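You operate a simulated robot arm through the tools that you are given. There is no shell and no other tool. Be economical: measure what you need, move in short steps, check, and stop when the job is done.

You run a simulated robot arm. Do the job below in one go: nothing can be reset, and whatever is moved stays where it is left.

Task
Wind the table clock and set it to 20 minutes past ten.
Fine: stop it with the red slider ahead of the setting; wind the grey wheel all the way; start it again last.

The check looks at the end state, three seconds after you hand in, the way a careful person would. Anything else that was tipped, shoved, dropped, spilled or broken makes it a failure.

Robot
A 7-joint arm with a two-finger parallel gripper, fixed in place. Base frame: the origin is at the foot of the arm, x ahead of it, y to its left, z up; the work surface is at about z = 0. Readings come in mm, rad, newtons and seconds.
With the tool pointing down near the work surface it reaches from about 220 to 580 mm from the base axis. Its first joint turns from -1.152 to 1.152 rad. Payload 2.5 kg.
The tool frame sits at the grasp point between the pads (the TCP): z along the fingers, y along the line on which they close. The tips reach 23 mm beyond it. Largest opening 94 mm; finger width 38, thickness 10; the body of the gripper, 54 by 96 mm, starts 39 mm behind the TCP.
Orientation is that of the tool frame in the base frame, as a unit quaternion [x, y, z, w]. With the fingers straight down and closing along the base's y, the tool's x points along the base's -x, its y along +y and its z along -z.

Tools
- The arm moves only by the tool drive_tool. Its argument "rows" is a list of rows, each a list of 7 numbers: the shift along the tool's x, y, z in mm, then the turn, a rotation vector about the tool's x, y, z in rad, then the closure, from 0 (fully open) to 1 (shut). In form: [[x, y, z, wx, wy, wz, jaw], ...]. A call has 1 to 20 rows; each row is the pose to reach, as a shift and turn from the pose commanded when the call began, along the tool's axes at that moment. Each row takes 0.2 s and may step no farther than 50 mm and 0.15 rad from the row before; otherwise, or with a gripper value out of range, the whole call is refused. Where a pose cannot be reached the arm comes as near as it can. A force on the tool above 70 N (or 10 N above the force at the start of the call, whichever is more), or a blocked arm, ends the call early, and 0.2 s more pass. The fingers move at their own pace (about 108 mm/s each) and stop on an object; they squeeze with about 44 N. The grip force told is the motor's: it shows also when the fingers shut on nothing. Time passes only in rows, and 0.2 s behind the last, so rows that repeat a pose let the fingers close. It gives the time, the measured TCP pose, the force on the tool (base axes), the opening and the grip force at its end, in the units of the frame above (readings bear some noise), with the torque about the TCP (base axes, N m) and any sound that the robot's microphone picked up.
- Cameras (640 x 400 px; columns grow to the right, rows downward): "scene" is fixed at [90.8, -399.4, 558.3]; the picture's right is [0.92, -0.39, 0.00], its down [-0.18, -0.43, -0.89] and it looks along [0.34, 0.82, -0.46] (base axes); focal length 311 px, centre (320, 200). "wrist" rides on the gripper at [86, 16, -74] in the tool frame; the picture's right is [-0.18, 0.98, 0.00], its down [-0.58, -0.11, -0.81] and it looks along [-0.79, -0.15, 0.59] (tool axes); focal length 243 px, centre (320, 200). There is no depth. A picture from a camera that has moved, and an enlarged one, comes with that camera's place and axes in the base frame and with its lens. The place of the scene camera against the robot may be out by one fixed shift of up to 18 mm in any direction.
- grab_frame(camera): a new picture of that camera. No time passes.
- close_up(camera, box): a new picture of the part [left, top, right, bottom] of that camera's present view, enlarged. No time passes.
- sign_off(): hands the job in; it is judged then, once.

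Go step by step. Nothing tells you positions but the pictures and the camera data: compare them with the known pose of the tool, close in by small moves and look again before you grip or let go. The budget is 120 turns and 76 pictures, counting those below and the enlarged ones. Unless the task says otherwise, let go and move clear before handing in, and close with one line.

The tools are called by a JSON object that holds its "api" and its "payload". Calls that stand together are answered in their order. drive_tool: Moves the arm, as the interface text tells. Its arguments: {"type":"object","properties":{"rows":{"type":"array","items":{"type":"array","items":{"type":"number"}}}},"required":["rows"]} The other tools are called the same way: grab_frame (camera) takes a picture; close_up (camera, box) takes an enlarged picture of a part of a camera's view; sign_off () hands the job in.

At the start:

```text
time_s: 0.0
tcp_pos: [259.1, 210.7, 378.4]
tcp_rot: [0.001, 1.0, 0.0, 0.0]
force: [0.2, -0.1, -0.7]
torque: [0.01, 0.02, 0.01]
grip_width: 93.7
grasp_force: 0.1
```

scene: 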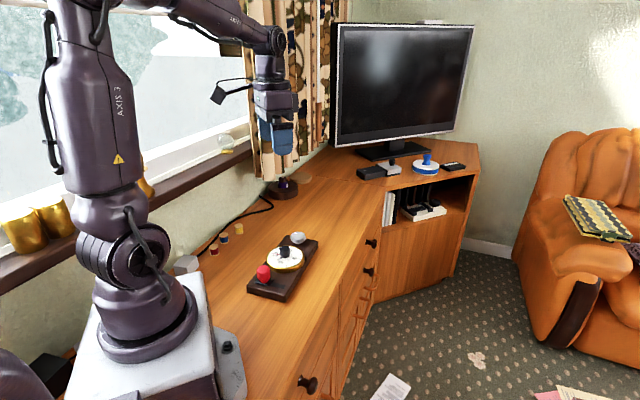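
wrist: 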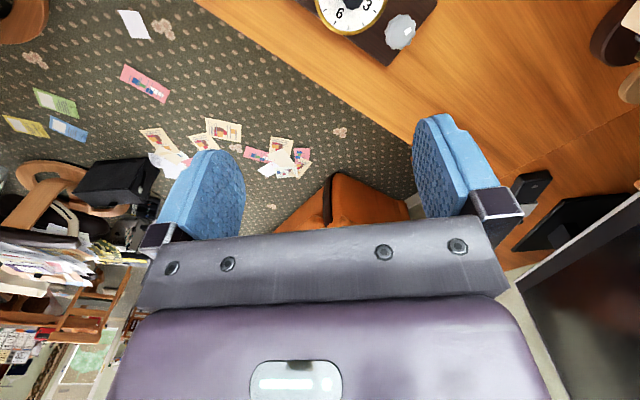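

I see a dark clock base on the worktop with a red slider, a white dial and a grey wheel. I'll look at it enlarged before moving.

{"api": "close_up", "payload": {"camera": "scene", "box": [230, 220, 340, 310]}}

{"api": "close_up", "payload": {"camera": "wrist", "box": [270, 0, 470, 125]}}

```text
4.44 times, centred on (285, 265) of scene
camera zoom: at [90.8, -399.4, 558.3], right [0.92, -0.39, 0.0], down [-0.18, -0.43, -0.89], along [0.34, 0.82, -0.46], focal length 1380 px, centre (476, -89)
```

zoom: 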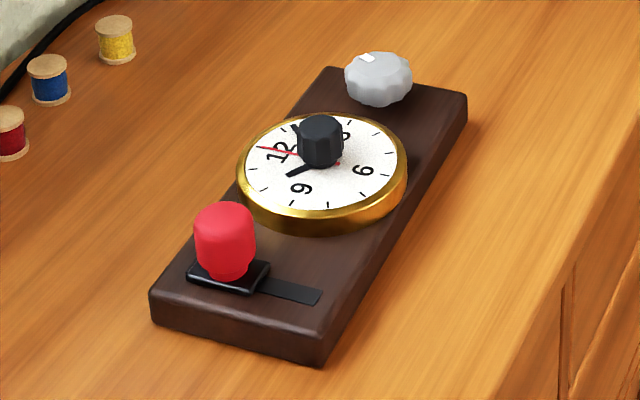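

```text
3.20 times, centred on (370, 62) of wrist
camera zoom: at [173.1, 225.7, 452.8], right [0.18, 0.98, 0.0], down [0.58, -0.11, 0.81], along [0.79, -0.15, -0.59], focal length 776 px, centre (160, 640)
```

zoom: 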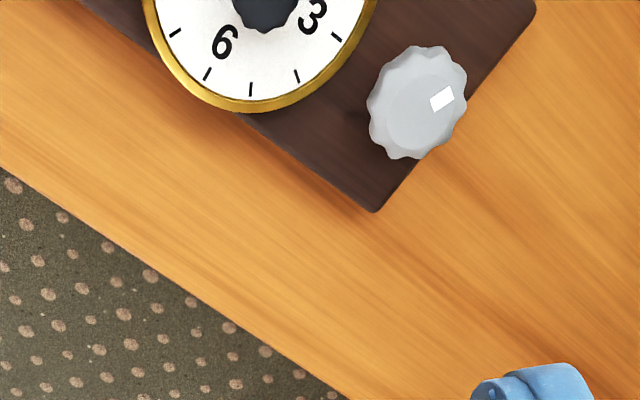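

The board runs out roughly along the radial line at 43°: slider near (204,191), dial near (277,250), wheel near (337,316). I'll turn the tool to line up with the board and come lower for a better view.

{"api": "drive_tool", "payload": {"rows": [[5, 1, 35, 0, 0, -0.15, 0], [10, 2, 70, 0, 0, -0.3, 0], [15, 4, 105, 0, 0, -0.45, 0], [20, 5, 140, 0, 0, -0.6, 0], [26, 7, 175, 0, 0, -0.75, 0], [26, 7, 175, 0, 0, -0.75, 0]]}}

{"api": "grab_frame", "payload": {"camera": "wrist"}}

{"api": "close_up", "payload": {"camera": "scene", "box": [230, 220, 340, 310]}}

```text
time_s: 1.4
tcp_pos: [233.1, 214.8, 203.5]
tcp_rot: [-0.367, 0.93, 0.001, 0.0]
force: [-0.1, 0.0, -1.1]
torque: [-0.01, -0.01, -0.01]
grip_width: 94.0
grasp_force: 0.0
```

```text
71 pictures are left
camera wrist: at [158.9, 167.3, 277.3], right [-0.54, 0.84, 0.0], down [0.5, 0.32, 0.81], along [0.68, 0.43, -0.59], focal length 243 px, centre (320, 200)
```

wrist: 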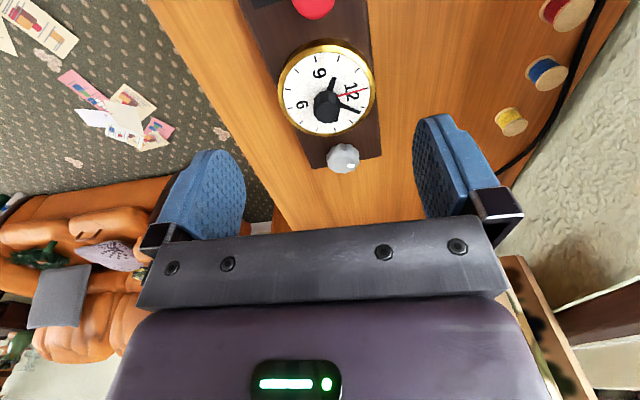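

```text
4.44 times, centred on (285, 265) of scene
camera zoom: at [90.8, -399.4, 558.3], right [0.92, -0.39, 0.0], down [-0.18, -0.43, -0.89], along [0.34, 0.82, -0.46], focal length 1380 px, centre (476, -89)
```

zoom: 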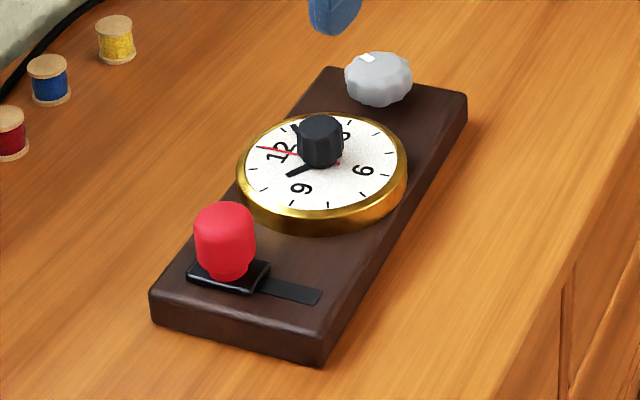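

The dial is now in the wrist view. I'll enlarge it to read the hands.

{"api": "close_up", "payload": {"camera": "wrist", "box": [240, 0, 400, 180]}}

```text
2.22 times, centred on (320, 90) of wrist
camera zoom: at [158.9, 167.3, 277.3], right [-0.54, 0.84, 0.0], down [0.5, 0.32, 0.81], along [0.68, 0.43, -0.59], focal length 539 px, centre (320, 444)
```

zoom: 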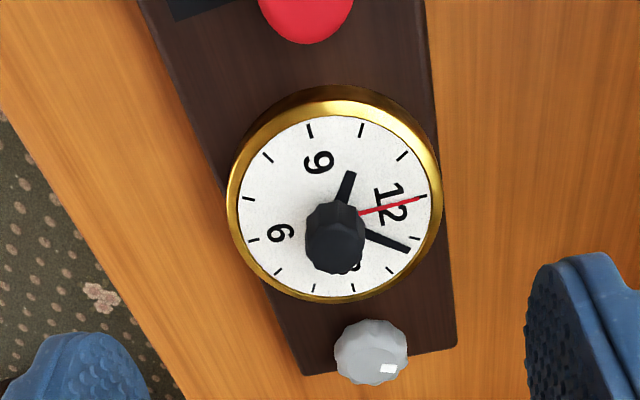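

The clock reads about 10:07–10:08, so it needs to go forward by around 75°. The 12 is on the window side and the 9 is toward the slider. Next I'll back up to view the slider, and check whether the hands are moving.

{"api": "drive_tool", "payload": {"rows": [[30, 0, 12, 0, 0, -0.03, 0], [62, 0, 23, 0, 0, -0.06, 0], [62, 0, 23, 0, 0, -0.06, 0], [62, 0, 23, 0, 0, -0.06, 0], [62, 0, 23, 0, 0, -0.06, 0]]}}

{"api": "grab_frame", "payload": {"camera": "wrist"}}

{"api": "close_up", "payload": {"camera": "scene", "box": [260, 235, 310, 275]}}

```text
time_s: 2.6
tcp_pos: [189.0, 173.4, 181.5]
tcp_rot: [-0.394, 0.919, 0.0, -0.001]
force: [0.2, 0.3, 0.1]
torque: [-0.02, 0.0, -0.02]
grip_width: 94.0
grasp_force: 0.0
```

```text
68 pictures are left
camera wrist: at [118.0, 121.5, 255.5], right [-0.59, 0.81, 0.0], down [0.48, 0.35, 0.81], along [0.65, 0.47, -0.59], focal length 243 px, centre (320, 200)
```

wrist: 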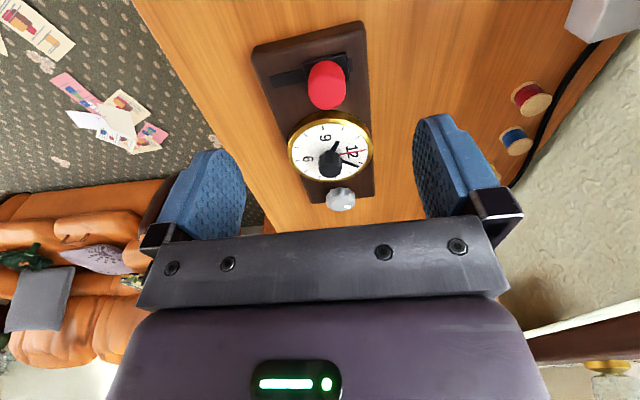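

```text
10.00 times, centred on (285, 255) of scene
camera zoom: at [90.8, -399.4, 558.3], right [0.92, -0.39, 0.0], down [-0.18, -0.43, -0.89], along [0.34, 0.82, -0.46], focal length 3106 px, centre (670, -350)
```

zoom: 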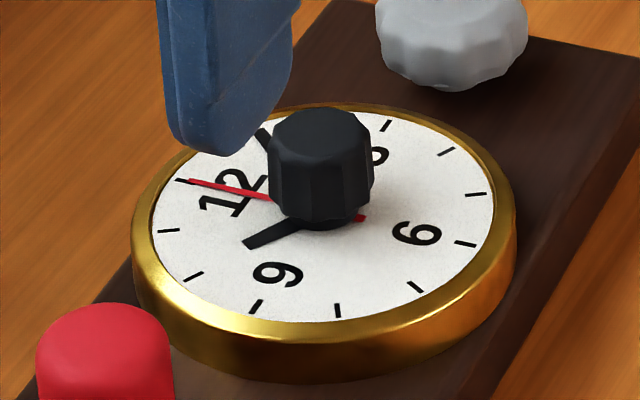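

The second hand appears to sit at 12. I'll take a closer look at the slider for markings.

{"api": "close_up", "payload": {"camera": "wrist", "box": [240, 20, 400, 220]}}

{"api": "drive_tool", "payload": {"rows": [[0, 0, 0, 0, 0, 0, 0.1], [0, 0, 0, 0, 0, 0, 0.3], [0, 0, 0, 0, 0, 0, 0.4], [0, 0, 0, 0, 0, 0, 0.4], [0, 0, 0, 0, 0, 0, 0.4], [0, 0, 0, 0, 0, 0, 0.4], [0, 0, 0, 0, 0, 0, 0.4], [0, 0, 0, 0, 0, 0, 0.4], [0, 0, 0, 0, 0, 0, 0.4], [0, 0, 0, 0, 0, 0, 0.4]]}}

{"api": "close_up", "payload": {"camera": "scene", "box": [260, 235, 310, 275]}}

```text
2.00 times, centred on (320, 120) of wrist
camera zoom: at [118.0, 121.5, 255.5], right [-0.59, 0.81, 0.0], down [0.48, 0.35, 0.81], along [0.65, 0.47, -0.59], focal length 485 px, centre (320, 360)
```

zoom: 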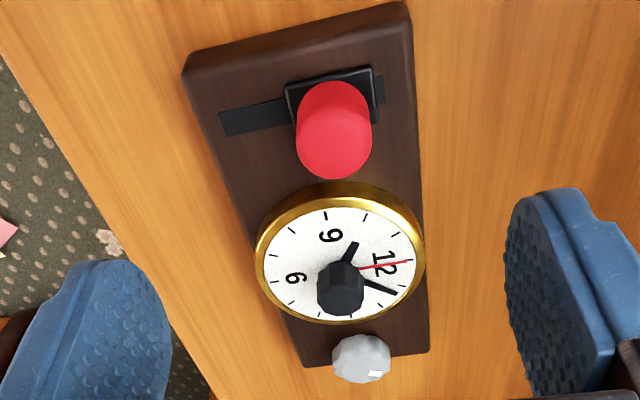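

```text
time_s: 4.8
tcp_pos: [189.4, 173.8, 180.8]
tcp_rot: [-0.393, 0.919, 0.0, -0.001]
force: [-0.2, 0.5, 0.0]
torque: [-0.03, 0.06, -0.06]
grip_width: 56.6
grasp_force: 0.1
```

```text
10.00 times, centred on (285, 255) of scene
camera zoom: at [90.8, -399.4, 558.3], right [0.92, -0.39, 0.0], down [-0.18, -0.43, -0.89], along [0.34, 0.82, -0.46], focal length 3106 px, centre (670, -350)
```

zoom: 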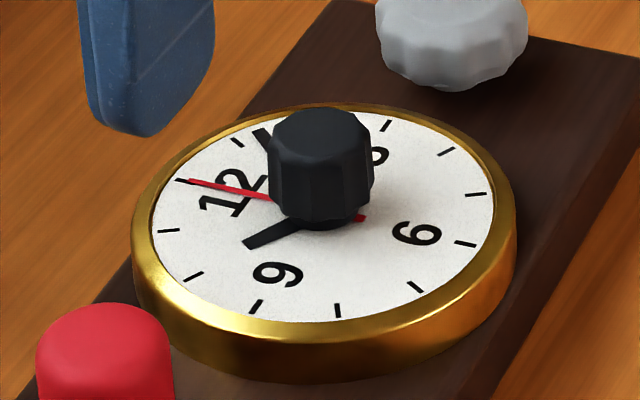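

The second hand isn't moving, so the clock is either unwound or already stopped. I'll do the winding first, since that will show which end of the slider means "run". Moving above the grey wheel at about (340,318).

{"api": "drive_tool", "payload": {"rows": [[-45, -2, 0, 0, 0, 0, 0.2], [-90, -4, 0, 0, 0, 0, 0.2], [-135, -6, 0, 0, 0, 0, 0.2], [-180, -8, 10, 0, 0, 0, 0.2], [-208, -10, 35, 0, 0, 0, 0.2], [-208, -10, 61, 0, 0, 0, 0.2], [-208, -10, 61, 0, 0, 0, 0.2]]}}

{"api": "grab_frame", "payload": {"camera": "wrist"}}

{"api": "close_up", "payload": {"camera": "scene", "box": [230, 190, 340, 280]}}

```text
time_s: 6.4
tcp_pos: [339.3, 317.4, 120.6]
tcp_rot: [-0.394, 0.919, 0.0, 0.0]
force: [0.0, -0.6, -0.4]
torque: [-0.01, 0.0, -0.01]
grip_width: 75.2
grasp_force: 0.0
```

```text
64 pictures are left
camera wrist: at [268.1, 265.2, 194.5], right [-0.58, 0.81, 0.0], down [0.48, 0.35, 0.81], along [0.65, 0.47, -0.59], focal length 243 px, centre (320, 200)
```

wrist: 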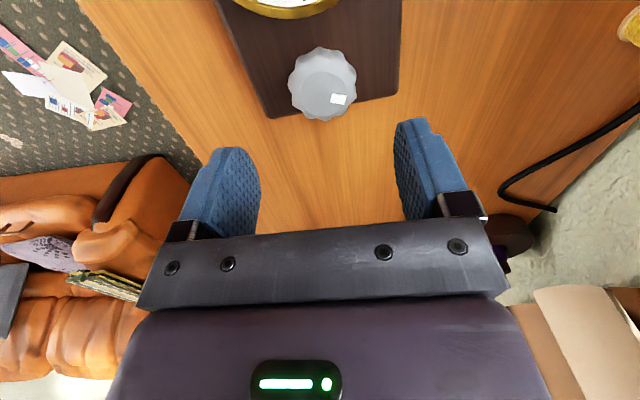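

```text
4.44 times, centred on (285, 235) of scene
camera zoom: at [90.8, -399.4, 558.3], right [0.92, -0.39, 0.0], down [-0.18, -0.43, -0.89], along [0.34, 0.82, -0.46], focal length 1380 px, centre (476, 44)
```

zoom: 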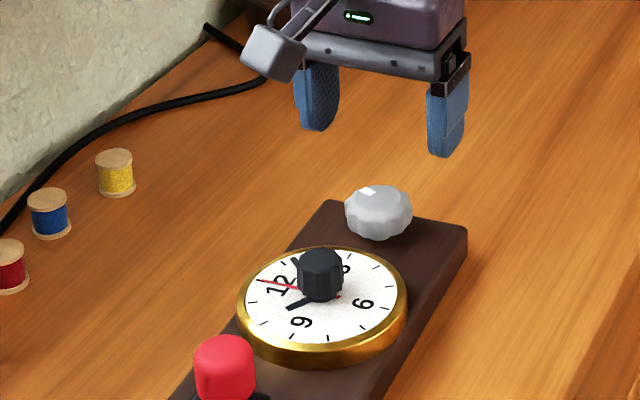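

The wheel's two sightings cross near (333,313) with its top at z≈43. I'll shift over it and come down partway to z≈80.

{"api": "drive_tool", "payload": {"rows": [[7, 1.5, 20, 0, 0, 0, 0.2], [7, 1.5, 40, 0, 0, 0, 0.2], [7, 1.5, 40, 0, 0, 0, 0.2]]}}

{"api": "grab_frame", "payload": {"camera": "wrist"}}

{"api": "close_up", "payload": {"camera": "scene", "box": [255, 200, 335, 260]}}

```text
time_s: 7.2
tcp_pos: [333.6, 314.5, 79.5]
tcp_rot: [-0.394, 0.919, -0.001, 0.001]
force: [0.0, 1.0, -1.0]
torque: [-0.01, 0.02, 0.02]
grip_width: 75.2
grasp_force: 0.1
```

```text
62 pictures are left
camera wrist: at [262.5, 262.6, 154.8], right [-0.59, 0.81, 0.0], down [0.48, 0.35, 0.81], along [0.65, 0.47, -0.59], focal length 243 px, centre (320, 200)
```

wrist: 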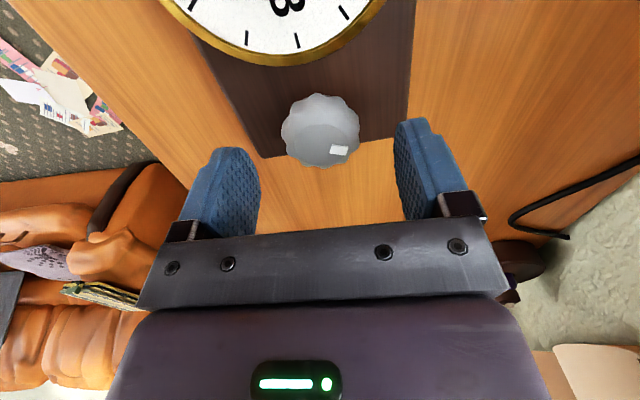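

```text
6.67 times, centred on (295, 230) of scene
camera zoom: at [90.8, -399.4, 558.3], right [0.92, -0.39, 0.0], down [-0.18, -0.43, -0.89], along [0.34, 0.82, -0.46], focal length 2071 px, centre (487, 0)
```

zoom: 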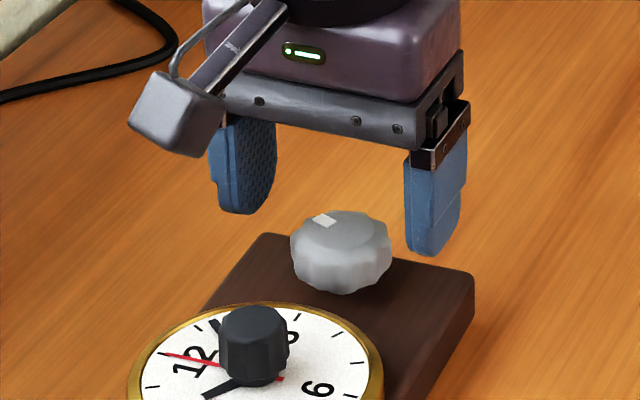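

The tool is centred over the wheel. I'll lower it so the tips straddle the wheel just above the board.

{"api": "drive_tool", "payload": {"rows": [[0, 0, 12, 0, 0, 0, 0.2], [0, 0, 24, 0, 0, 0, 0.2], [0, 0, 31, 0, 0, 0, 0.2], [0, 0, 31, 0, 0, 0, 0.2]]}}

{"api": "grab_frame", "payload": {"camera": "wrist"}}

{"api": "close_up", "payload": {"camera": "scene", "box": [255, 200, 335, 260]}}

```text
time_s: 8.2
tcp_pos: [333.6, 315.0, 47.9]
tcp_rot: [-0.393, 0.919, 0.0, 0.0]
force: [-8.0, -7.5, 20.2]
torque: [0.26, 0.43, 0.2]
grip_width: 75.1
grasp_force: 0.2
```

```text
60 pictures are left
camera wrist: at [262.2, 262.2, 123.8], right [-0.59, 0.81, 0.0], down [0.48, 0.35, 0.81], along [0.65, 0.47, -0.59], focal length 243 px, centre (320, 200)
```

wrist: 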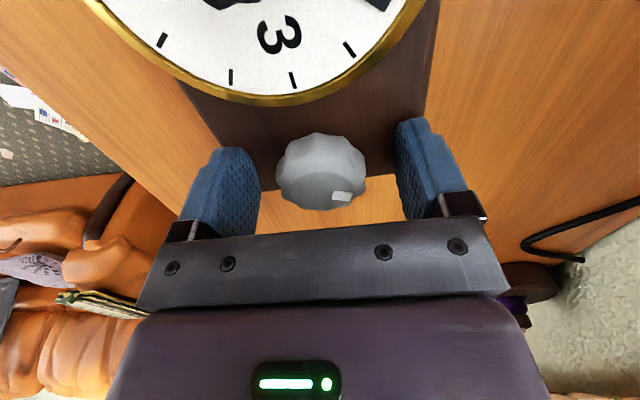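

```text
6.67 times, centred on (295, 230) of scene
camera zoom: at [90.7, -399.5, 558.3], right [0.92, -0.39, 0.0], down [-0.18, -0.43, -0.89], along [0.34, 0.82, -0.46], focal length 2071 px, centre (487, 0)
```

zoom: 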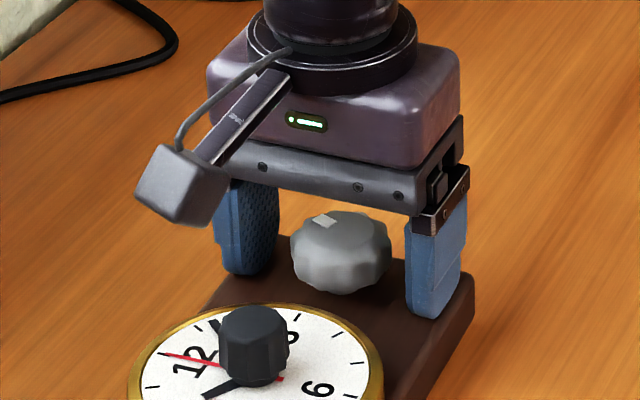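

The tips touched the board at z≈25, so I'll lift 4 mm and then close on the wheel.

{"api": "drive_tool", "payload": {"rows": [[0, 0, -4, 0, 0, 0, 0.2], [0, 0, -4, 0, 0, 0, 0.45], [0, 0, -4, 0, 0, 0, 0.6], [0, 0, -4, 0, 0, 0, 0.7], [0, 0, -4, 0, 0, 0, 0.7]]}}

```text
time_s: 9.4
tcp_pos: [334.0, 313.8, 51.2]
tcp_rot: [-0.394, 0.919, 0.0, 0.0]
force: [0.6, 2.6, -0.2]
torque: [0.51, -0.61, 0.05]
grip_width: 42.6
grasp_force: 44.0
```

The grip on the wheel is good at 42.6 mm. I'll turn it clockwise a little and watch the torque.

{"api": "drive_tool", "payload": {"rows": [[0, 0, 0, 0, 0, 0.1, 0.7], [0, 0, 0, 0, 0, 0.2, 0.7], [0, 0, 0, 0, 0, 0.3, 0.7]]}}

{"api": "close_up", "payload": {"camera": "scene", "box": [255, 200, 335, 260]}}

```text
time_s: 10.2
tcp_pos: [332.1, 313.7, 50.5]
tcp_rot: [-0.251, 0.968, 0.0, 0.0]
force: [1.6, 1.3, 0.1]
torque: [0.42, -0.12, 0.0]
grip_width: 42.8
grasp_force: 43.9
```

```text
6.67 times, centred on (295, 230) of scene
camera zoom: at [90.8, -399.4, 558.3], right [0.92, -0.39, 0.0], down [-0.18, -0.43, -0.89], along [0.34, 0.82, -0.46], focal length 2071 px, centre (487, 0)
```

zoom: 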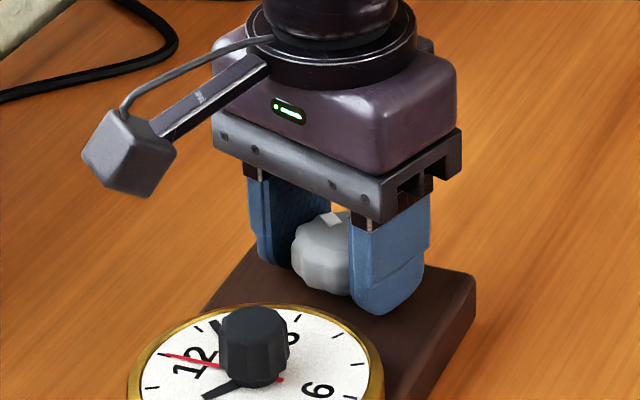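

The wheel turned smoothly with the grip. I'll carry on clockwise to about +0.75 rad.

{"api": "drive_tool", "payload": {"rows": [[0, 0, 0, 0, 0, 0.12, 0.7], [0, 0, 0, 0, 0, 0.24, 0.7], [0, 0, 0, 0, 0, 0.36, 0.7], [0, 0, 0, 0, 0, 0.48, 0.7]]}}

{"api": "close_up", "payload": {"camera": "scene", "box": [255, 200, 335, 260]}}

{"api": "grab_frame", "payload": {"camera": "wrist"}}

```text
time_s: 11.2
tcp_pos: [332.3, 314.1, 50.7]
tcp_rot: [-0.014, 1.0, 0.0, -0.001]
force: [-6.1, -3.8, 2.0]
torque: [0.03, -0.54, 0.03]
grip_width: 42.9
grasp_force: 43.7
```

```text
6.67 times, centred on (295, 230) of scene
camera zoom: at [90.8, -399.4, 558.3], right [0.92, -0.39, 0.0], down [-0.18, -0.43, -0.89], along [0.34, 0.82, -0.46], focal length 2071 px, centre (487, 0)
```

zoom: 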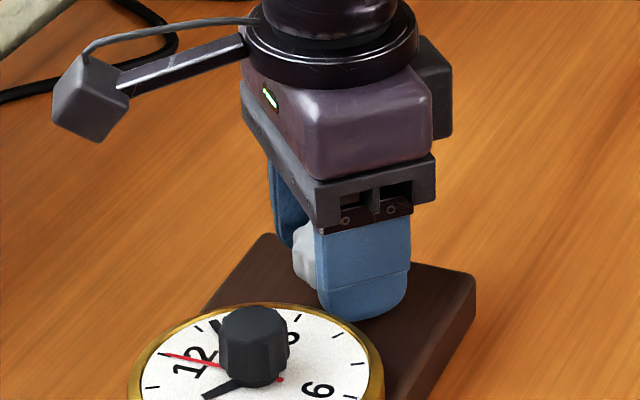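

```text
56 pictures are left
camera wrist: at [246.3, 328.1, 126.3], right [0.16, 0.99, 0.0], down [0.59, -0.09, 0.81], along [0.8, -0.13, -0.59], focal length 243 px, centre (320, 200)
```

wrist: 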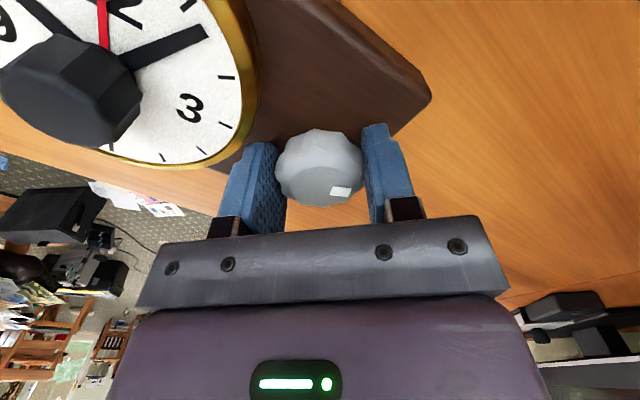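

The wheel follows the gripper, as the mark stays fixed in the wrist view. I'll open slightly, lift clear, turn back 1.5 rad and lower again for another bite.

{"api": "drive_tool", "payload": {"rows": [[0, 0, 0, 0, 0, 0, 0.47], [0, 0, 0, 0, 0, 0, 0.47], [0, 0, -15, 0, 0, 0, 0.47], [0, 0, -30, 0, 0, 0, 0.47], [0, 0, -30, 0, 0, -0.15, 0.4], [0, 0, -30, 0, 0, -0.3, 0.4], [0, 0, -30, 0, 0, -0.45, 0.4], [0, 0, -30, 0, 0, -0.6, 0.4], [0, 0, -30, 0, 0, -0.75, 0.4], [0, 0, -30, 0, 0, -0.9, 0.4], [0, 0, -30, 0, 0, -1.05, 0.4], [0, 0, -30, 0, 0, -1.2, 0.4], [0, 0, -30, 0, 0, -1.35, 0.4], [0, 0, -30, 0, 0, -1.5, 0.4], [0, 0, -30, 0, 0, -1.5, 0.4]]}}

{"api": "grab_frame", "payload": {"camera": "wrist"}}

```text
time_s: 14.4
tcp_pos: [333.5, 314.1, 81.3]
tcp_rot: [-0.694, 0.72, 0.0, 0.0]
force: [1.0, -0.1, 0.2]
torque: [0.03, -0.02, 0.04]
grip_width: 56.3
grasp_force: 0.1
```

```text
55 pictures are left
camera wrist: at [313.3, 228.2, 156.8], right [-0.98, 0.22, 0.0], down [0.13, 0.58, 0.81], along [0.18, 0.79, -0.59], focal length 243 px, centre (320, 200)
```

wrist: 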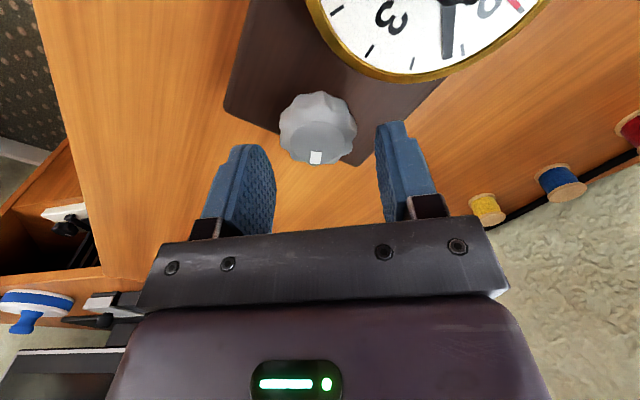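

The mark seems to be back near its original angle. I'll check the wheel and the second hand from the scene camera.

{"api": "close_up", "payload": {"camera": "scene", "box": [255, 220, 335, 280]}}

{"api": "close_up", "payload": {"camera": "wrist", "box": [240, 60, 400, 180]}}

```text
6.67 times, centred on (295, 250) of scene
camera zoom: at [90.8, -399.4, 558.3], right [0.92, -0.39, 0.0], down [-0.18, -0.43, -0.89], along [0.34, 0.82, -0.46], focal length 2071 px, centre (487, -133)
```

zoom: 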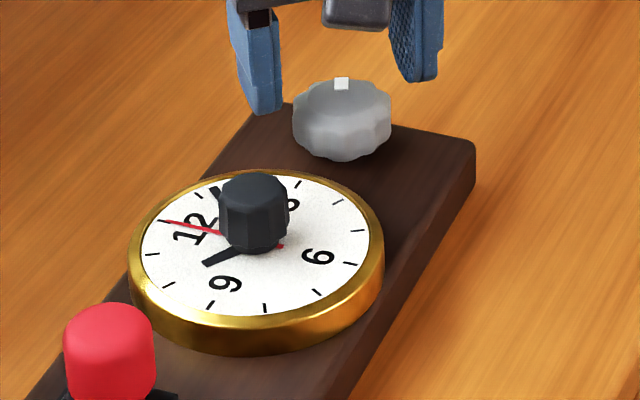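

```text
3.33 times, centred on (320, 120) of wrist
camera zoom: at [313.3, 228.2, 156.8], right [-0.98, 0.22, 0.0], down [0.13, 0.58, 0.81], along [0.18, 0.79, -0.59], focal length 809 px, centre (320, 467)
```

zoom: 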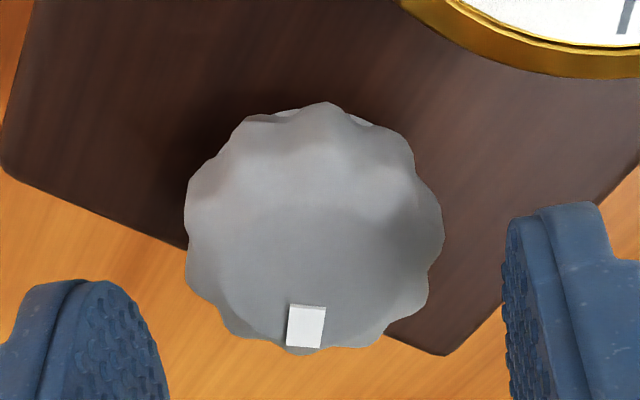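

The wheel is at a net ~25° clockwise, which is less than I turned it. I'll wait a second to see whether it's drifting back.

{"api": "drive_tool", "payload": {"rows": [[0, 0, 0, 0, 0, 0, 0.4], [0, 0, 0, 0, 0, 0, 0.4], [0, 0, 0, 0, 0, 0, 0.4], [0, 0, 0, 0, 0, 0, 0.4], [0, 0, 0, 0, 0, 0, 0.4], [0, 0, 0, 0, 0, 0, 0.4], [0, 0, 0, 0, 0, 0, 0.4], [0, 0, 0, 0, 0, 0, 0.4], [0, 0, 0, 0, 0, 0, 0.4], [0, 0, 0, 0, 0, 0, 0.4]]}}

{"api": "close_up", "payload": {"camera": "wrist", "box": [240, 60, 400, 180]}}

```text
time_s: 16.6
tcp_pos: [332.0, 313.4, 81.9]
tcp_rot: [-0.693, 0.721, -0.001, 0.0]
force: [0.1, 0.0, -0.7]
torque: [-0.01, 0.04, -0.01]
grip_width: 56.6
grasp_force: 0.1
```

```text
3.33 times, centred on (320, 120) of wrist
camera zoom: at [313.2, 228.3, 156.9], right [-0.97, 0.22, 0.0], down [0.13, 0.58, 0.81], along [0.18, 0.79, -0.59], focal length 809 px, centre (320, 467)
```

zoom: 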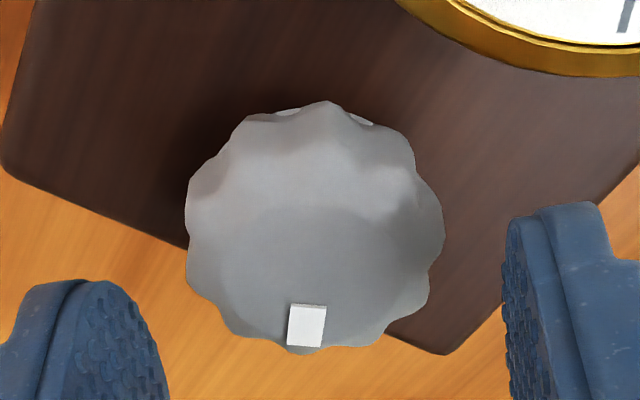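

The wheel is static now. I'll take a full clockwise bite from here and photograph it before and after release to see how much is held.

{"api": "drive_tool", "payload": {"rows": [[0, 0, 15, 0, 0, 0, 0.35], [0, 0, 30, 0, 0, 0, 0.35], [0, 0, 30, 0, 0, 0, 0.6], [0, 0, 30, 0, 0, 0, 0.7], [0, 0, 30, 0, 0, 0, 0.7], [0, 0, 30, 0, 0, 0.14, 0.7], [0, 0, 30, 0, 0, 0.28, 0.7], [0, 0, 30, 0, 0, 0.42, 0.7], [0, 0, 30, 0, 0, 0.56, 0.7], [0, 0, 30, 0, 0, 0.7, 0.7], [0, 0, 30, 0, 0, 0.84, 0.7], [0, 0, 30, 0, 0, 0.98, 0.7], [0, 0, 30, 0, 0, 1.12, 0.7], [0, 0, 30, 0, 0, 1.26, 0.7], [0, 0, 30, 0, 0, 1.4, 0.7]]}}

{"api": "close_up", "payload": {"camera": "wrist", "box": [240, 90, 400, 210]}}

{"api": "drive_tool", "payload": {"rows": [[0, 0, 0, 0, 0, 0, 0.5], [0, 0, 0, 0, 0, 0, 0.47], [0, 0, 0, 0, 0, 0, 0.47]]}}

{"api": "close_up", "payload": {"camera": "wrist", "box": [240, 90, 400, 210]}}

```text
time_s: 19.8
tcp_pos: [333.0, 313.2, 53.0]
tcp_rot: [-0.064, 0.998, 0.001, 0.0]
force: [0.3, 0.2, 19.6]
torque: [-0.42, -0.49, -0.01]
grip_width: 42.6
grasp_force: 44.1
```

```text
3.33 times, centred on (320, 150) of wrist
camera zoom: at [245.3, 319.6, 127.5], right [0.06, 1.0, 0.0], down [0.59, -0.04, 0.81], along [0.81, -0.05, -0.59], focal length 809 px, centre (320, 367)
```

zoom: 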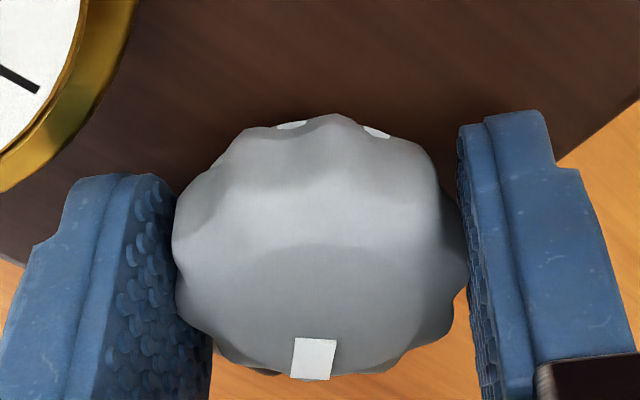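

```text
time_s: 20.6
tcp_pos: [333.5, 313.7, 52.3]
tcp_rot: [-0.065, 0.998, 0.0, 0.0]
force: [-0.1, 0.2, -0.3]
torque: [0.03, -0.01, 0.04]
grip_width: 49.8
grasp_force: 0.0
```

```text
3.33 times, centred on (320, 150) of wrist
camera zoom: at [245.2, 319.0, 126.9], right [0.06, 1.0, 0.0], down [0.59, -0.03, 0.81], along [0.8, -0.04, -0.59], focal length 809 px, centre (320, 367)
```

zoom: 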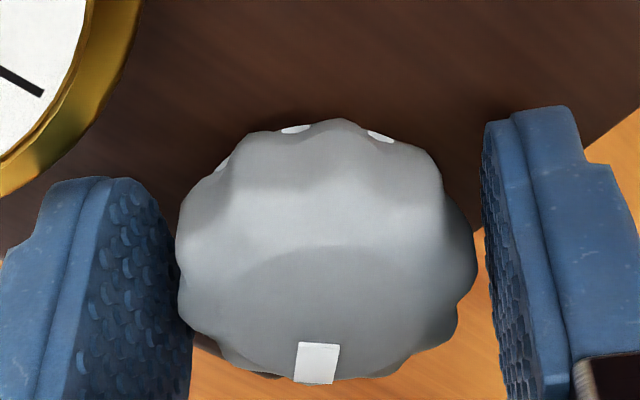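

This time the wheel turned 80° and stayed put after release. I'll lift, turn back and look again from the earlier pose.

{"api": "drive_tool", "payload": {"rows": [[0, 0, -15, 0, 0, 0, 0.47], [0, 0, -30, 0, 0, 0, 0.4], [0, 0, -30, 0, 0, 0, 0.4]]}}

{"api": "close_up", "payload": {"camera": "wrist", "box": [240, 60, 400, 180]}}

{"api": "drive_tool", "payload": {"rows": [[0, 0, 0, 0, 0, -0.14, 0.4], [0, 0, 0, 0, 0, -0.28, 0.4], [0, 0, 0, 0, 0, -0.42, 0.4], [0, 0, 0, 0, 0, -0.56, 0.4], [0, 0, 0, 0, 0, -0.7, 0.4], [0, 0, 0, 0, 0, -0.84, 0.4], [0, 0, 0, 0, 0, -0.98, 0.4], [0, 0, 0, 0, 0, -1.12, 0.4], [0, 0, 0, 0, 0, -1.26, 0.4], [0, 0, 0, 0, 0, -1.4, 0.4], [0, 0, 0, 0, 0, -1.4, 0.4]]}}

{"api": "close_up", "payload": {"camera": "wrist", "box": [240, 60, 400, 180]}}

```text
time_s: 21.4
tcp_pos: [332.8, 315.2, 82.5]
tcp_rot: [-0.066, 0.998, 0.0, 0.0]
force: [0.7, -0.8, -0.7]
torque: [-0.01, 0.04, -0.01]
grip_width: 56.2
grasp_force: 0.2
```

```text
3.33 times, centred on (320, 120) of wrist
camera zoom: at [245.5, 319.9, 157.3], right [0.06, 1.0, 0.0], down [0.59, -0.03, 0.81], along [0.81, -0.04, -0.59], focal length 809 px, centre (320, 467)
```

zoom: 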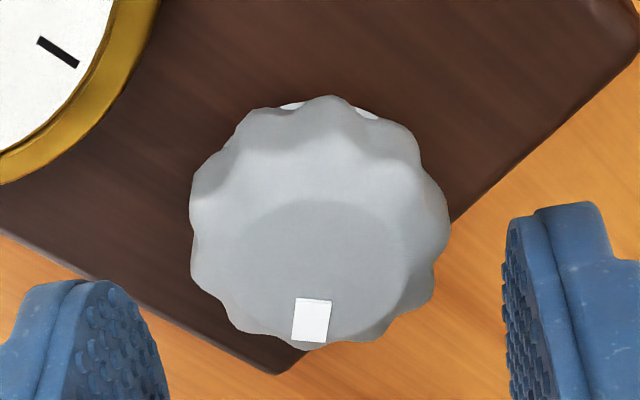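

```text
time_s: 23.8
tcp_pos: [332.1, 313.9, 82.7]
tcp_rot: [-0.693, 0.721, 0.0, 0.0]
force: [-0.3, -0.2, -0.9]
torque: [-0.02, -0.01, 0.02]
grip_width: 56.2
grasp_force: 0.0
```

```text
3.33 times, centred on (320, 120) of wrist
camera zoom: at [313.1, 228.1, 157.0], right [-0.98, 0.22, 0.0], down [0.13, 0.58, 0.81], along [0.18, 0.79, -0.59], focal length 809 px, centre (320, 467)
```

zoom: 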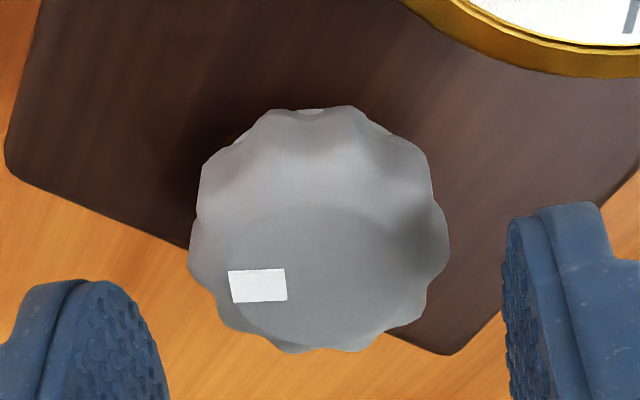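

The wheel is slowly unwinding by itself. I'll see whether the second hand is moving now.

{"api": "close_up", "payload": {"camera": "scene", "box": [255, 220, 335, 280]}}

{"api": "drive_tool", "payload": {"rows": [[0, 0, 0, 0, 0, 0, 0.4], [0, 0, 0, 0, 0, 0, 0.4], [0, 0, 0, 0, 0, 0, 0.4], [0, 0, 0, 0, 0, 0, 0.4]]}}

{"api": "close_up", "payload": {"camera": "scene", "box": [255, 220, 335, 280]}}

{"api": "close_up", "payload": {"camera": "wrist", "box": [240, 60, 400, 180]}}

```text
6.67 times, centred on (295, 250) of scene
camera zoom: at [90.8, -399.4, 558.3], right [0.92, -0.39, 0.0], down [-0.18, -0.43, -0.89], along [0.34, 0.82, -0.46], focal length 2071 px, centre (487, -133)
```

zoom: 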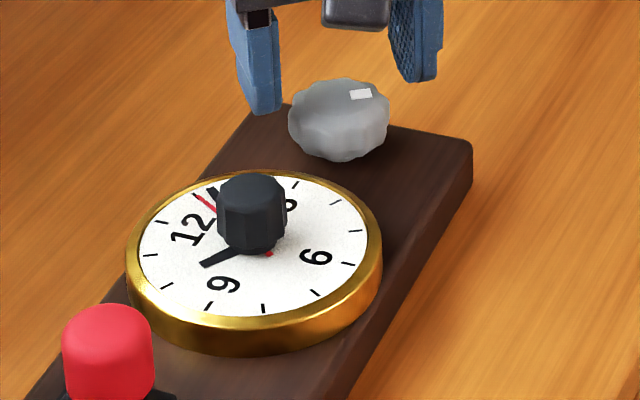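

```text
time_s: 24.8
tcp_pos: [332.5, 314.5, 82.3]
tcp_rot: [-0.693, 0.721, 0.0, 0.0]
force: [0.1, 0.5, 0.1]
torque: [-0.01, 0.03, 0.03]
grip_width: 56.4
grasp_force: 0.1
```

```text
6.67 times, centred on (295, 250) of scene
camera zoom: at [90.8, -399.4, 558.3], right [0.92, -0.39, 0.0], down [-0.18, -0.43, -0.89], along [0.34, 0.82, -0.46], focal length 2071 px, centre (487, -133)
```

zoom: 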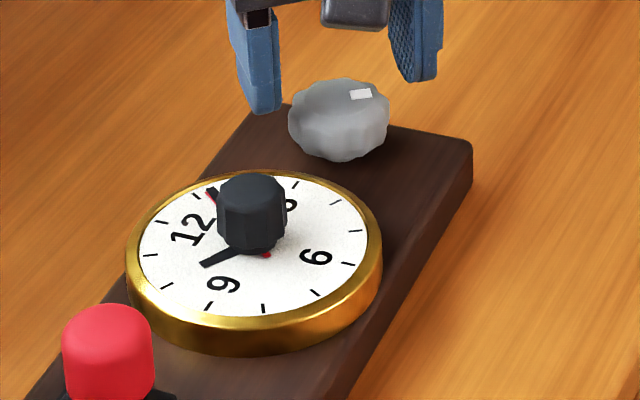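

```text
3.33 times, centred on (320, 120) of wrist
camera zoom: at [312.9, 228.2, 157.1], right [-0.97, 0.22, 0.0], down [0.13, 0.58, 0.81], along [0.18, 0.79, -0.59], focal length 809 px, centre (320, 467)
```

zoom: 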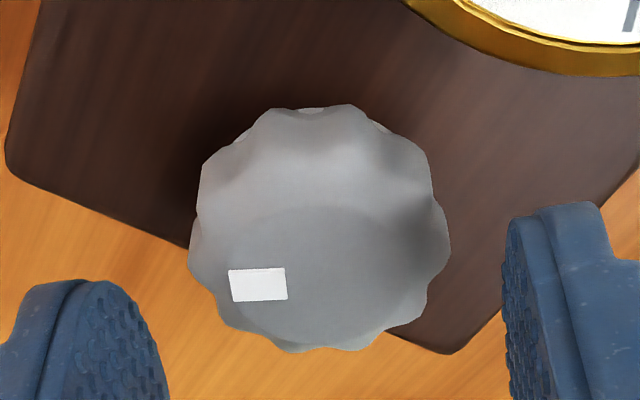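

The second hand is now running, so the present slider position means "run" and winding works. I'll follow the stated order: stop the clock first. Moving up and over to the slider knob, near (204,191).

{"api": "drive_tool", "payload": {"rows": [[0, 0, -35, 0, 0, 0, 0.2], [0, 0, -67, 0, 0, 0.1, 0], [30, 30, -67, 0, 0, 0.22, 0], [60, 60, -67, 0, 0, 0.34, 0], [90, 88, -67, 0, 0, 0.46, 0], [115, 112, -67, 0, 0, 0.58, 0], [128, 123, -67, 0, 0, 0.7, 0], [128, 123, -50, 0, 0, 0.7, 0], [128, 123, -50, 0, 0, 0.7, 0]]}}

{"api": "grab_frame", "payload": {"camera": "wrist"}}

{"api": "close_up", "payload": {"camera": "scene", "box": [240, 220, 320, 300]}}

```text
time_s: 26.8
tcp_pos: [204.4, 189.8, 132.8]
tcp_rot: [-0.402, 0.916, 0.0, 0.0]
force: [0.2, 0.3, 0.2]
torque: [0.02, 0.01, 0.02]
grip_width: 94.1
grasp_force: 0.1
```

```text
44 pictures are left
camera wrist: at [134.2, 137.5, 206.4], right [-0.6, 0.8, 0.0], down [0.47, 0.36, 0.81], along [0.64, 0.48, -0.59], focal length 243 px, centre (320, 200)
```

wrist: 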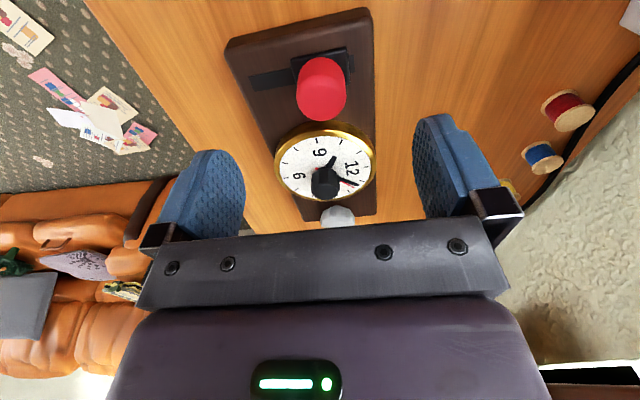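

```text
5.00 times, centred on (280, 260) of scene
camera zoom: at [90.8, -399.4, 558.3], right [0.92, -0.39, 0.0], down [-0.18, -0.43, -0.89], along [0.34, 0.82, -0.46], focal length 1553 px, centre (520, -100)
```

zoom: 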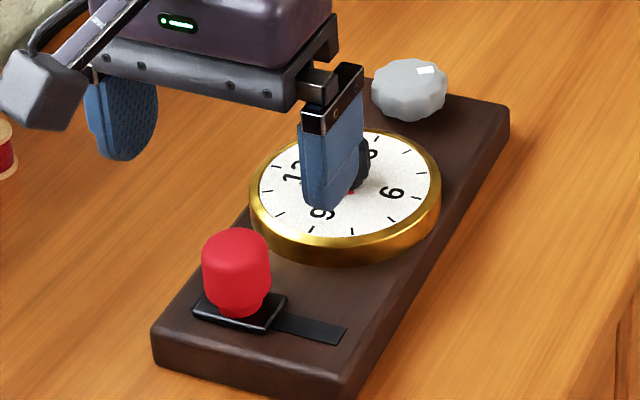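

The knob's position is confirmed at about (203,190), right under the tool. I'll lower to z≈64 and close gently on it.

{"api": "drive_tool", "payload": {"rows": [[0, 0, 25, 0, 0, 0, 0], [0, 0, 50, 0, 0, 0, 0], [0, 0, 68, 0, 0, 0, 0], [0, 0, 68, 0, 0, 0, 0.4], [0, 0, 68, 0, 0, 0, 0.6], [0, 0, 68, 0, 0, 0, 0.8], [0, 0, 68, 0, 0, 0, 0.8]]}}

{"api": "close_up", "payload": {"camera": "scene", "box": [240, 220, 320, 300]}}

```text
time_s: 28.4
tcp_pos: [202.7, 191.3, 64.6]
tcp_rot: [-0.404, 0.915, 0.0, -0.001]
force: [0.0, 0.7, -0.2]
torque: [-0.13, -0.31, -0.01]
grip_width: 31.5
grasp_force: 44.1
```

```text
5.00 times, centred on (280, 260) of scene
camera zoom: at [90.8, -399.4, 558.3], right [0.92, -0.39, 0.0], down [-0.18, -0.43, -0.89], along [0.34, 0.82, -0.46], focal length 1553 px, centre (520, -100)
```

zoom: 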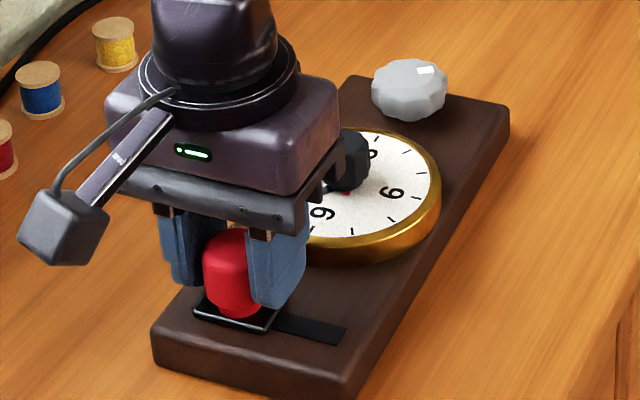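

I have hold of the knob at 31.5 mm. I'll slide it away from the window along the slot.

{"api": "drive_tool", "payload": {"rows": [[0, -6, 0, 0, 0, 0, 0.8], [0, -12, 0, 0, 0, 0, 0.8], [0, -18, 0, 0, 0, 0, 0.8], [0, -24, 0, 0, 0, 0, 0.8]]}}

{"api": "close_up", "payload": {"camera": "scene", "box": [240, 220, 320, 300]}}

```text
time_s: 29.4
tcp_pos: [221.4, 176.0, 63.4]
tcp_rot: [-0.403, 0.915, 0.0, 0.0]
force: [0.4, 2.9, 0.5]
torque: [-0.09, -0.46, 0.23]
grip_width: 31.4
grasp_force: 43.5
```

```text
5.00 times, centred on (280, 260) of scene
camera zoom: at [90.8, -399.4, 558.3], right [0.92, -0.39, 0.0], down [-0.18, -0.43, -0.89], along [0.34, 0.82, -0.46], focal length 1553 px, centre (520, -100)
```

zoom: 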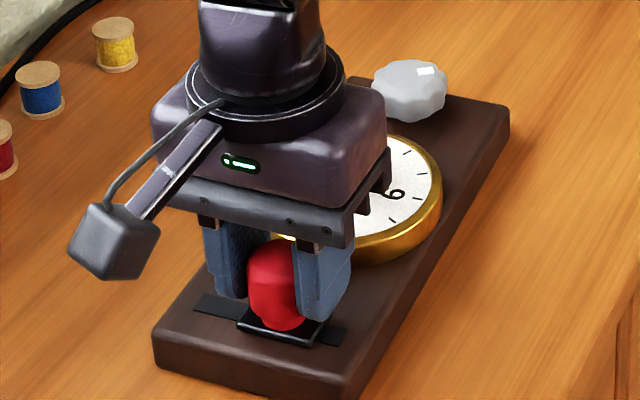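

It slides freely, with roughly 10 mm of slot left. I'll continue to the end in small steps.

{"api": "drive_tool", "payload": {"rows": [[0, -4, 0, 0, 0, 0, 0.8], [0, -7, 0, 0, 0, 0, 0.8], [0, -9, 0, 0, 0, 0, 0.8], [0, -11, 0, 0, 0, 0, 0.8]]}}

{"api": "close_up", "payload": {"camera": "scene", "box": [240, 220, 320, 300]}}

```text
time_s: 30.4
tcp_pos: [229.5, 168.8, 64.0]
tcp_rot: [-0.404, 0.915, 0.0, -0.001]
force: [-6.0, 2.2, -0.2]
torque: [-0.1, -0.56, 0.4]
grip_width: 31.2
grasp_force: 44.2
```

```text
5.00 times, centred on (280, 260) of scene
camera zoom: at [90.8, -399.4, 558.3], right [0.92, -0.39, 0.0], down [-0.18, -0.43, -0.89], along [0.34, 0.82, -0.46], focal length 1553 px, centre (520, -100)
```

zoom: 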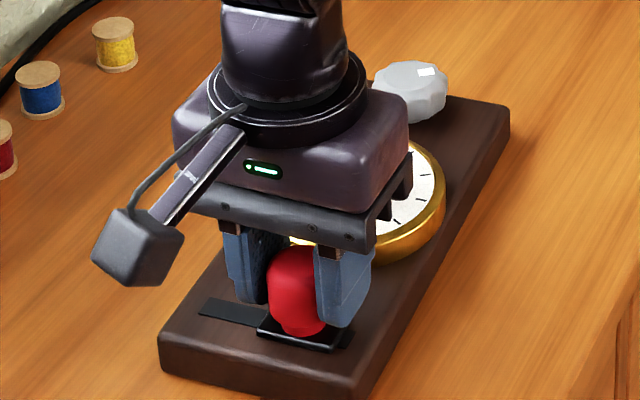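

The slider has reached its end, and the base was nudged a hair, so I stop pushing. I'll open, lift and view the result.

{"api": "drive_tool", "payload": {"rows": [[0, 1, 0, 0, 0, 0, 0.8], [0, 1, 0, 0, 0, 0, 0.5], [0, 1, 0, 0, 0, 0, 0.2], [0, 1, 0, 0, 0, 0, 0.2], [0, 1, -35, 0, 0, 0, 0.2], [0, 1, -70, 0, 0, 0, 0.2], [0, 1, -90, 0, 0, 0, 0.2]]}}

{"api": "close_up", "payload": {"camera": "wrist", "box": [220, 0, 420, 240]}}

{"api": "drive_tool", "payload": {"rows": [[0, 1, 0, 0, 0, 0, 0.2], [0, 1, 0, 0, 0, 0, 0.2], [0, 1, 0, 0, 0, 0, 0.2], [0, 1, 0, 0, 0, 0, 0.2], [0, 1, 0, 0, 0, 0, 0.2], [0, 1, 0, 0, 0, 0, 0.2]]}}

{"api": "close_up", "payload": {"camera": "wrist", "box": [220, 0, 420, 240]}}

```text
time_s: 32.0
tcp_pos: [229.5, 168.7, 154.6]
tcp_rot: [-0.404, 0.915, -0.001, -0.001]
force: [-0.5, 0.5, 0.0]
torque: [-0.02, -0.01, 0.06]
grip_width: 75.4
grasp_force: 0.0
```

```text
1.67 times, centred on (320, 120) of wrist
camera zoom: at [159.0, 115.5, 229.6], right [-0.6, 0.8, 0.0], down [0.47, 0.36, 0.81], along [0.64, 0.48, -0.59], focal length 404 px, centre (320, 333)
```

zoom: 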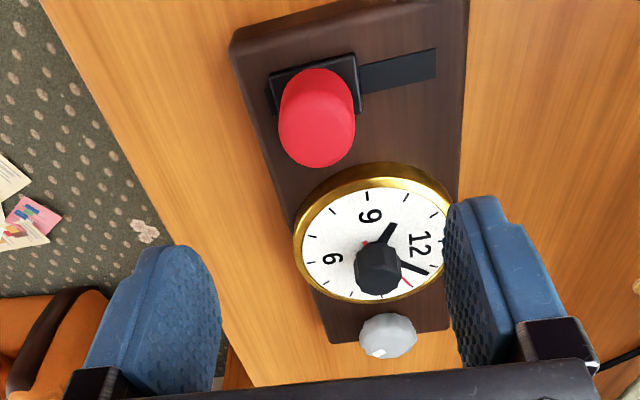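

```text
time_s: 33.4
tcp_pos: [228.9, 168.1, 154.0]
tcp_rot: [-0.403, 0.915, -0.001, 0.0]
force: [0.7, -0.5, -0.5]
torque: [-0.01, 0.0, -0.02]
grip_width: 75.0
grasp_force: 0.0
```

```text
1.67 times, centred on (320, 120) of wrist
camera zoom: at [158.4, 116.1, 229.0], right [-0.6, 0.8, 0.0], down [0.47, 0.36, 0.81], along [0.64, 0.48, -0.59], focal length 404 px, centre (320, 333)
```

zoom: 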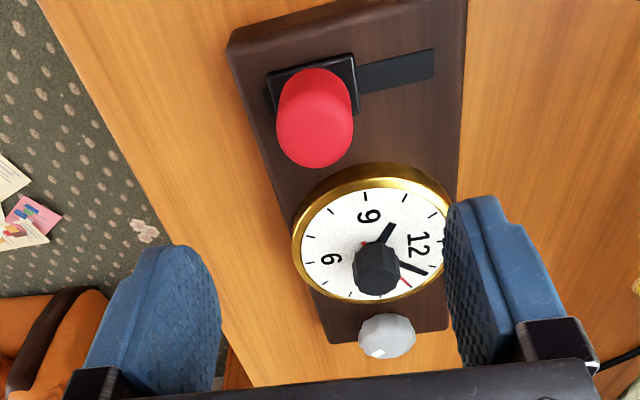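

The clock is stopped, with the second hand fixed near 2 in both views. Next I go back over the wheel for the winding, pre-turned counter-clockwise.

{"api": "drive_tool", "payload": {"rows": [[-45, 5, 0, 0, 0, -0.12, 0.2], [-90, 10, 0, 0, 0, -0.24, 0.2], [-135, 16, 0, 0, 0, -0.36, 0.3], [-177, 21, 0, 0, 0, -0.48, 0.35], [-177, 21, 35, 0, 0, -0.6, 0.35], [-177, 21, 70, 0, 0, -0.7, 0.35], [-177, 21, 70, 0, 0, -0.7, 0.35]]}}

{"api": "close_up", "payload": {"camera": "wrist", "box": [240, 60, 400, 180]}}

```text
time_s: 35.0
tcp_pos: [334.3, 316.3, 84.6]
tcp_rot: [-0.693, 0.721, 0.0, 0.0]
force: [0.2, -0.7, -0.7]
torque: [0.01, 0.0, 0.0]
grip_width: 61.3
grasp_force: 0.1
```

```text
3.33 times, centred on (320, 120) of wrist
camera zoom: at [314.0, 229.5, 159.0], right [-0.97, 0.22, 0.0], down [0.13, 0.58, 0.81], along [0.18, 0.79, -0.59], focal length 809 px, centre (320, 467)
```

zoom: 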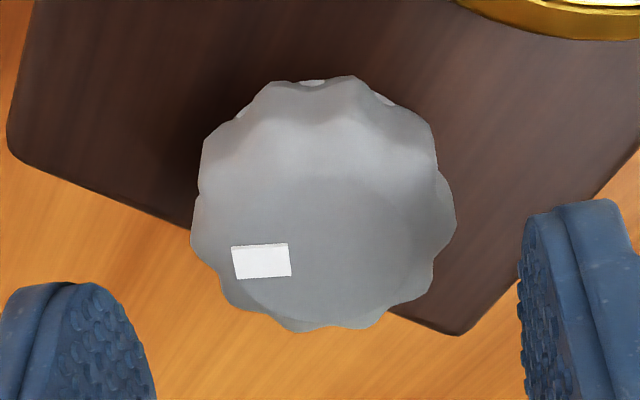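

The wheel hasn't moved since stopping. I'll shift by (-2,-4) mm, lower, grip and turn clockwise 1.4 rad, then look before and after release.

{"api": "drive_tool", "payload": {"rows": [[4, 2, 10, 0, 0, 0, 0.35], [4, 2, 32, 0, 0, 0, 0.35], [4, 2, 32, 0, 0, 0, 0.6], [4, 2, 32, 0, 0, 0, 0.7], [4, 2, 32, 0, 0, 0, 0.7], [4, 2, 32, 0, 0, 0.14, 0.7], [4, 2, 32, 0, 0, 0.28, 0.7], [4, 2, 32, 0, 0, 0.42, 0.7], [4, 2, 32, 0, 0, 0.56, 0.7], [4, 2, 32, 0, 0, 0.7, 0.7], [4, 2, 32, 0, 0, 0.84, 0.7], [4, 2, 32, 0, 0, 0.98, 0.7], [4, 2, 32, 0, 0, 1.12, 0.7], [4, 2, 32, 0, 0, 1.26, 0.7], [4, 2, 32, 0, 0, 1.4, 0.7]]}}

{"api": "drive_tool", "payload": {"rows": [[0, 0, 0, 0, 0, 0, 0.5], [0, 0, 0, 0, 0, 0, 0.47], [0, 0, -15, 0, 0, 0, 0.47], [0, 0, -32, 0, 0, 0, 0.4], [0, 0, -32, 0, 0, 0, 0.35]]}}

{"api": "close_up", "payload": {"camera": "wrist", "box": [240, 60, 400, 180]}}

```text
time_s: 35.6
tcp_pos: [335.6, 310.8, 63.1]
tcp_rot: [-0.692, 0.722, -0.004, 0.001]
force: [2.9, 0.4, 1.8]
torque: [0.09, -0.01, 0.01]
grip_width: 42.6
grasp_force: 5.7
stopped in row 3: the force on the tool passed its limit at 103 N (the readings are from after the stop); the commanded pose is now the measured one
```

```text
time_s: 36.8
tcp_pos: [334.8, 311.1, 93.0]
tcp_rot: [-0.693, 0.721, -0.002, -0.001]
force: [-1.1, -0.9, 0.6]
torque: [-0.04, -0.01, -0.02]
grip_width: 60.9
grasp_force: 0.0
```

```text
3.33 times, centred on (320, 120) of wrist
camera zoom: at [315.1, 225.6, 169.0], right [-0.97, 0.22, 0.0], down [0.13, 0.58, 0.8], along [0.18, 0.78, -0.6], focal length 809 px, centre (320, 467)
```

zoom: 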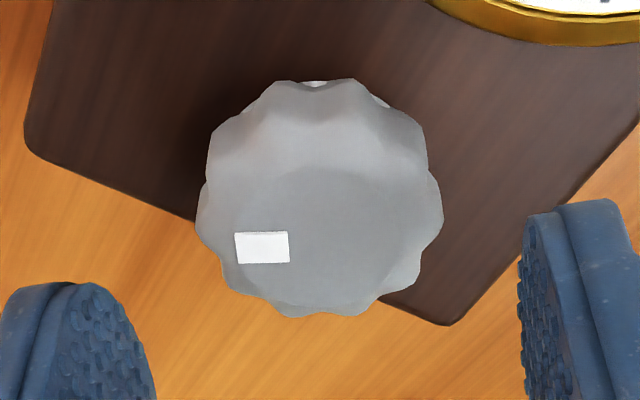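

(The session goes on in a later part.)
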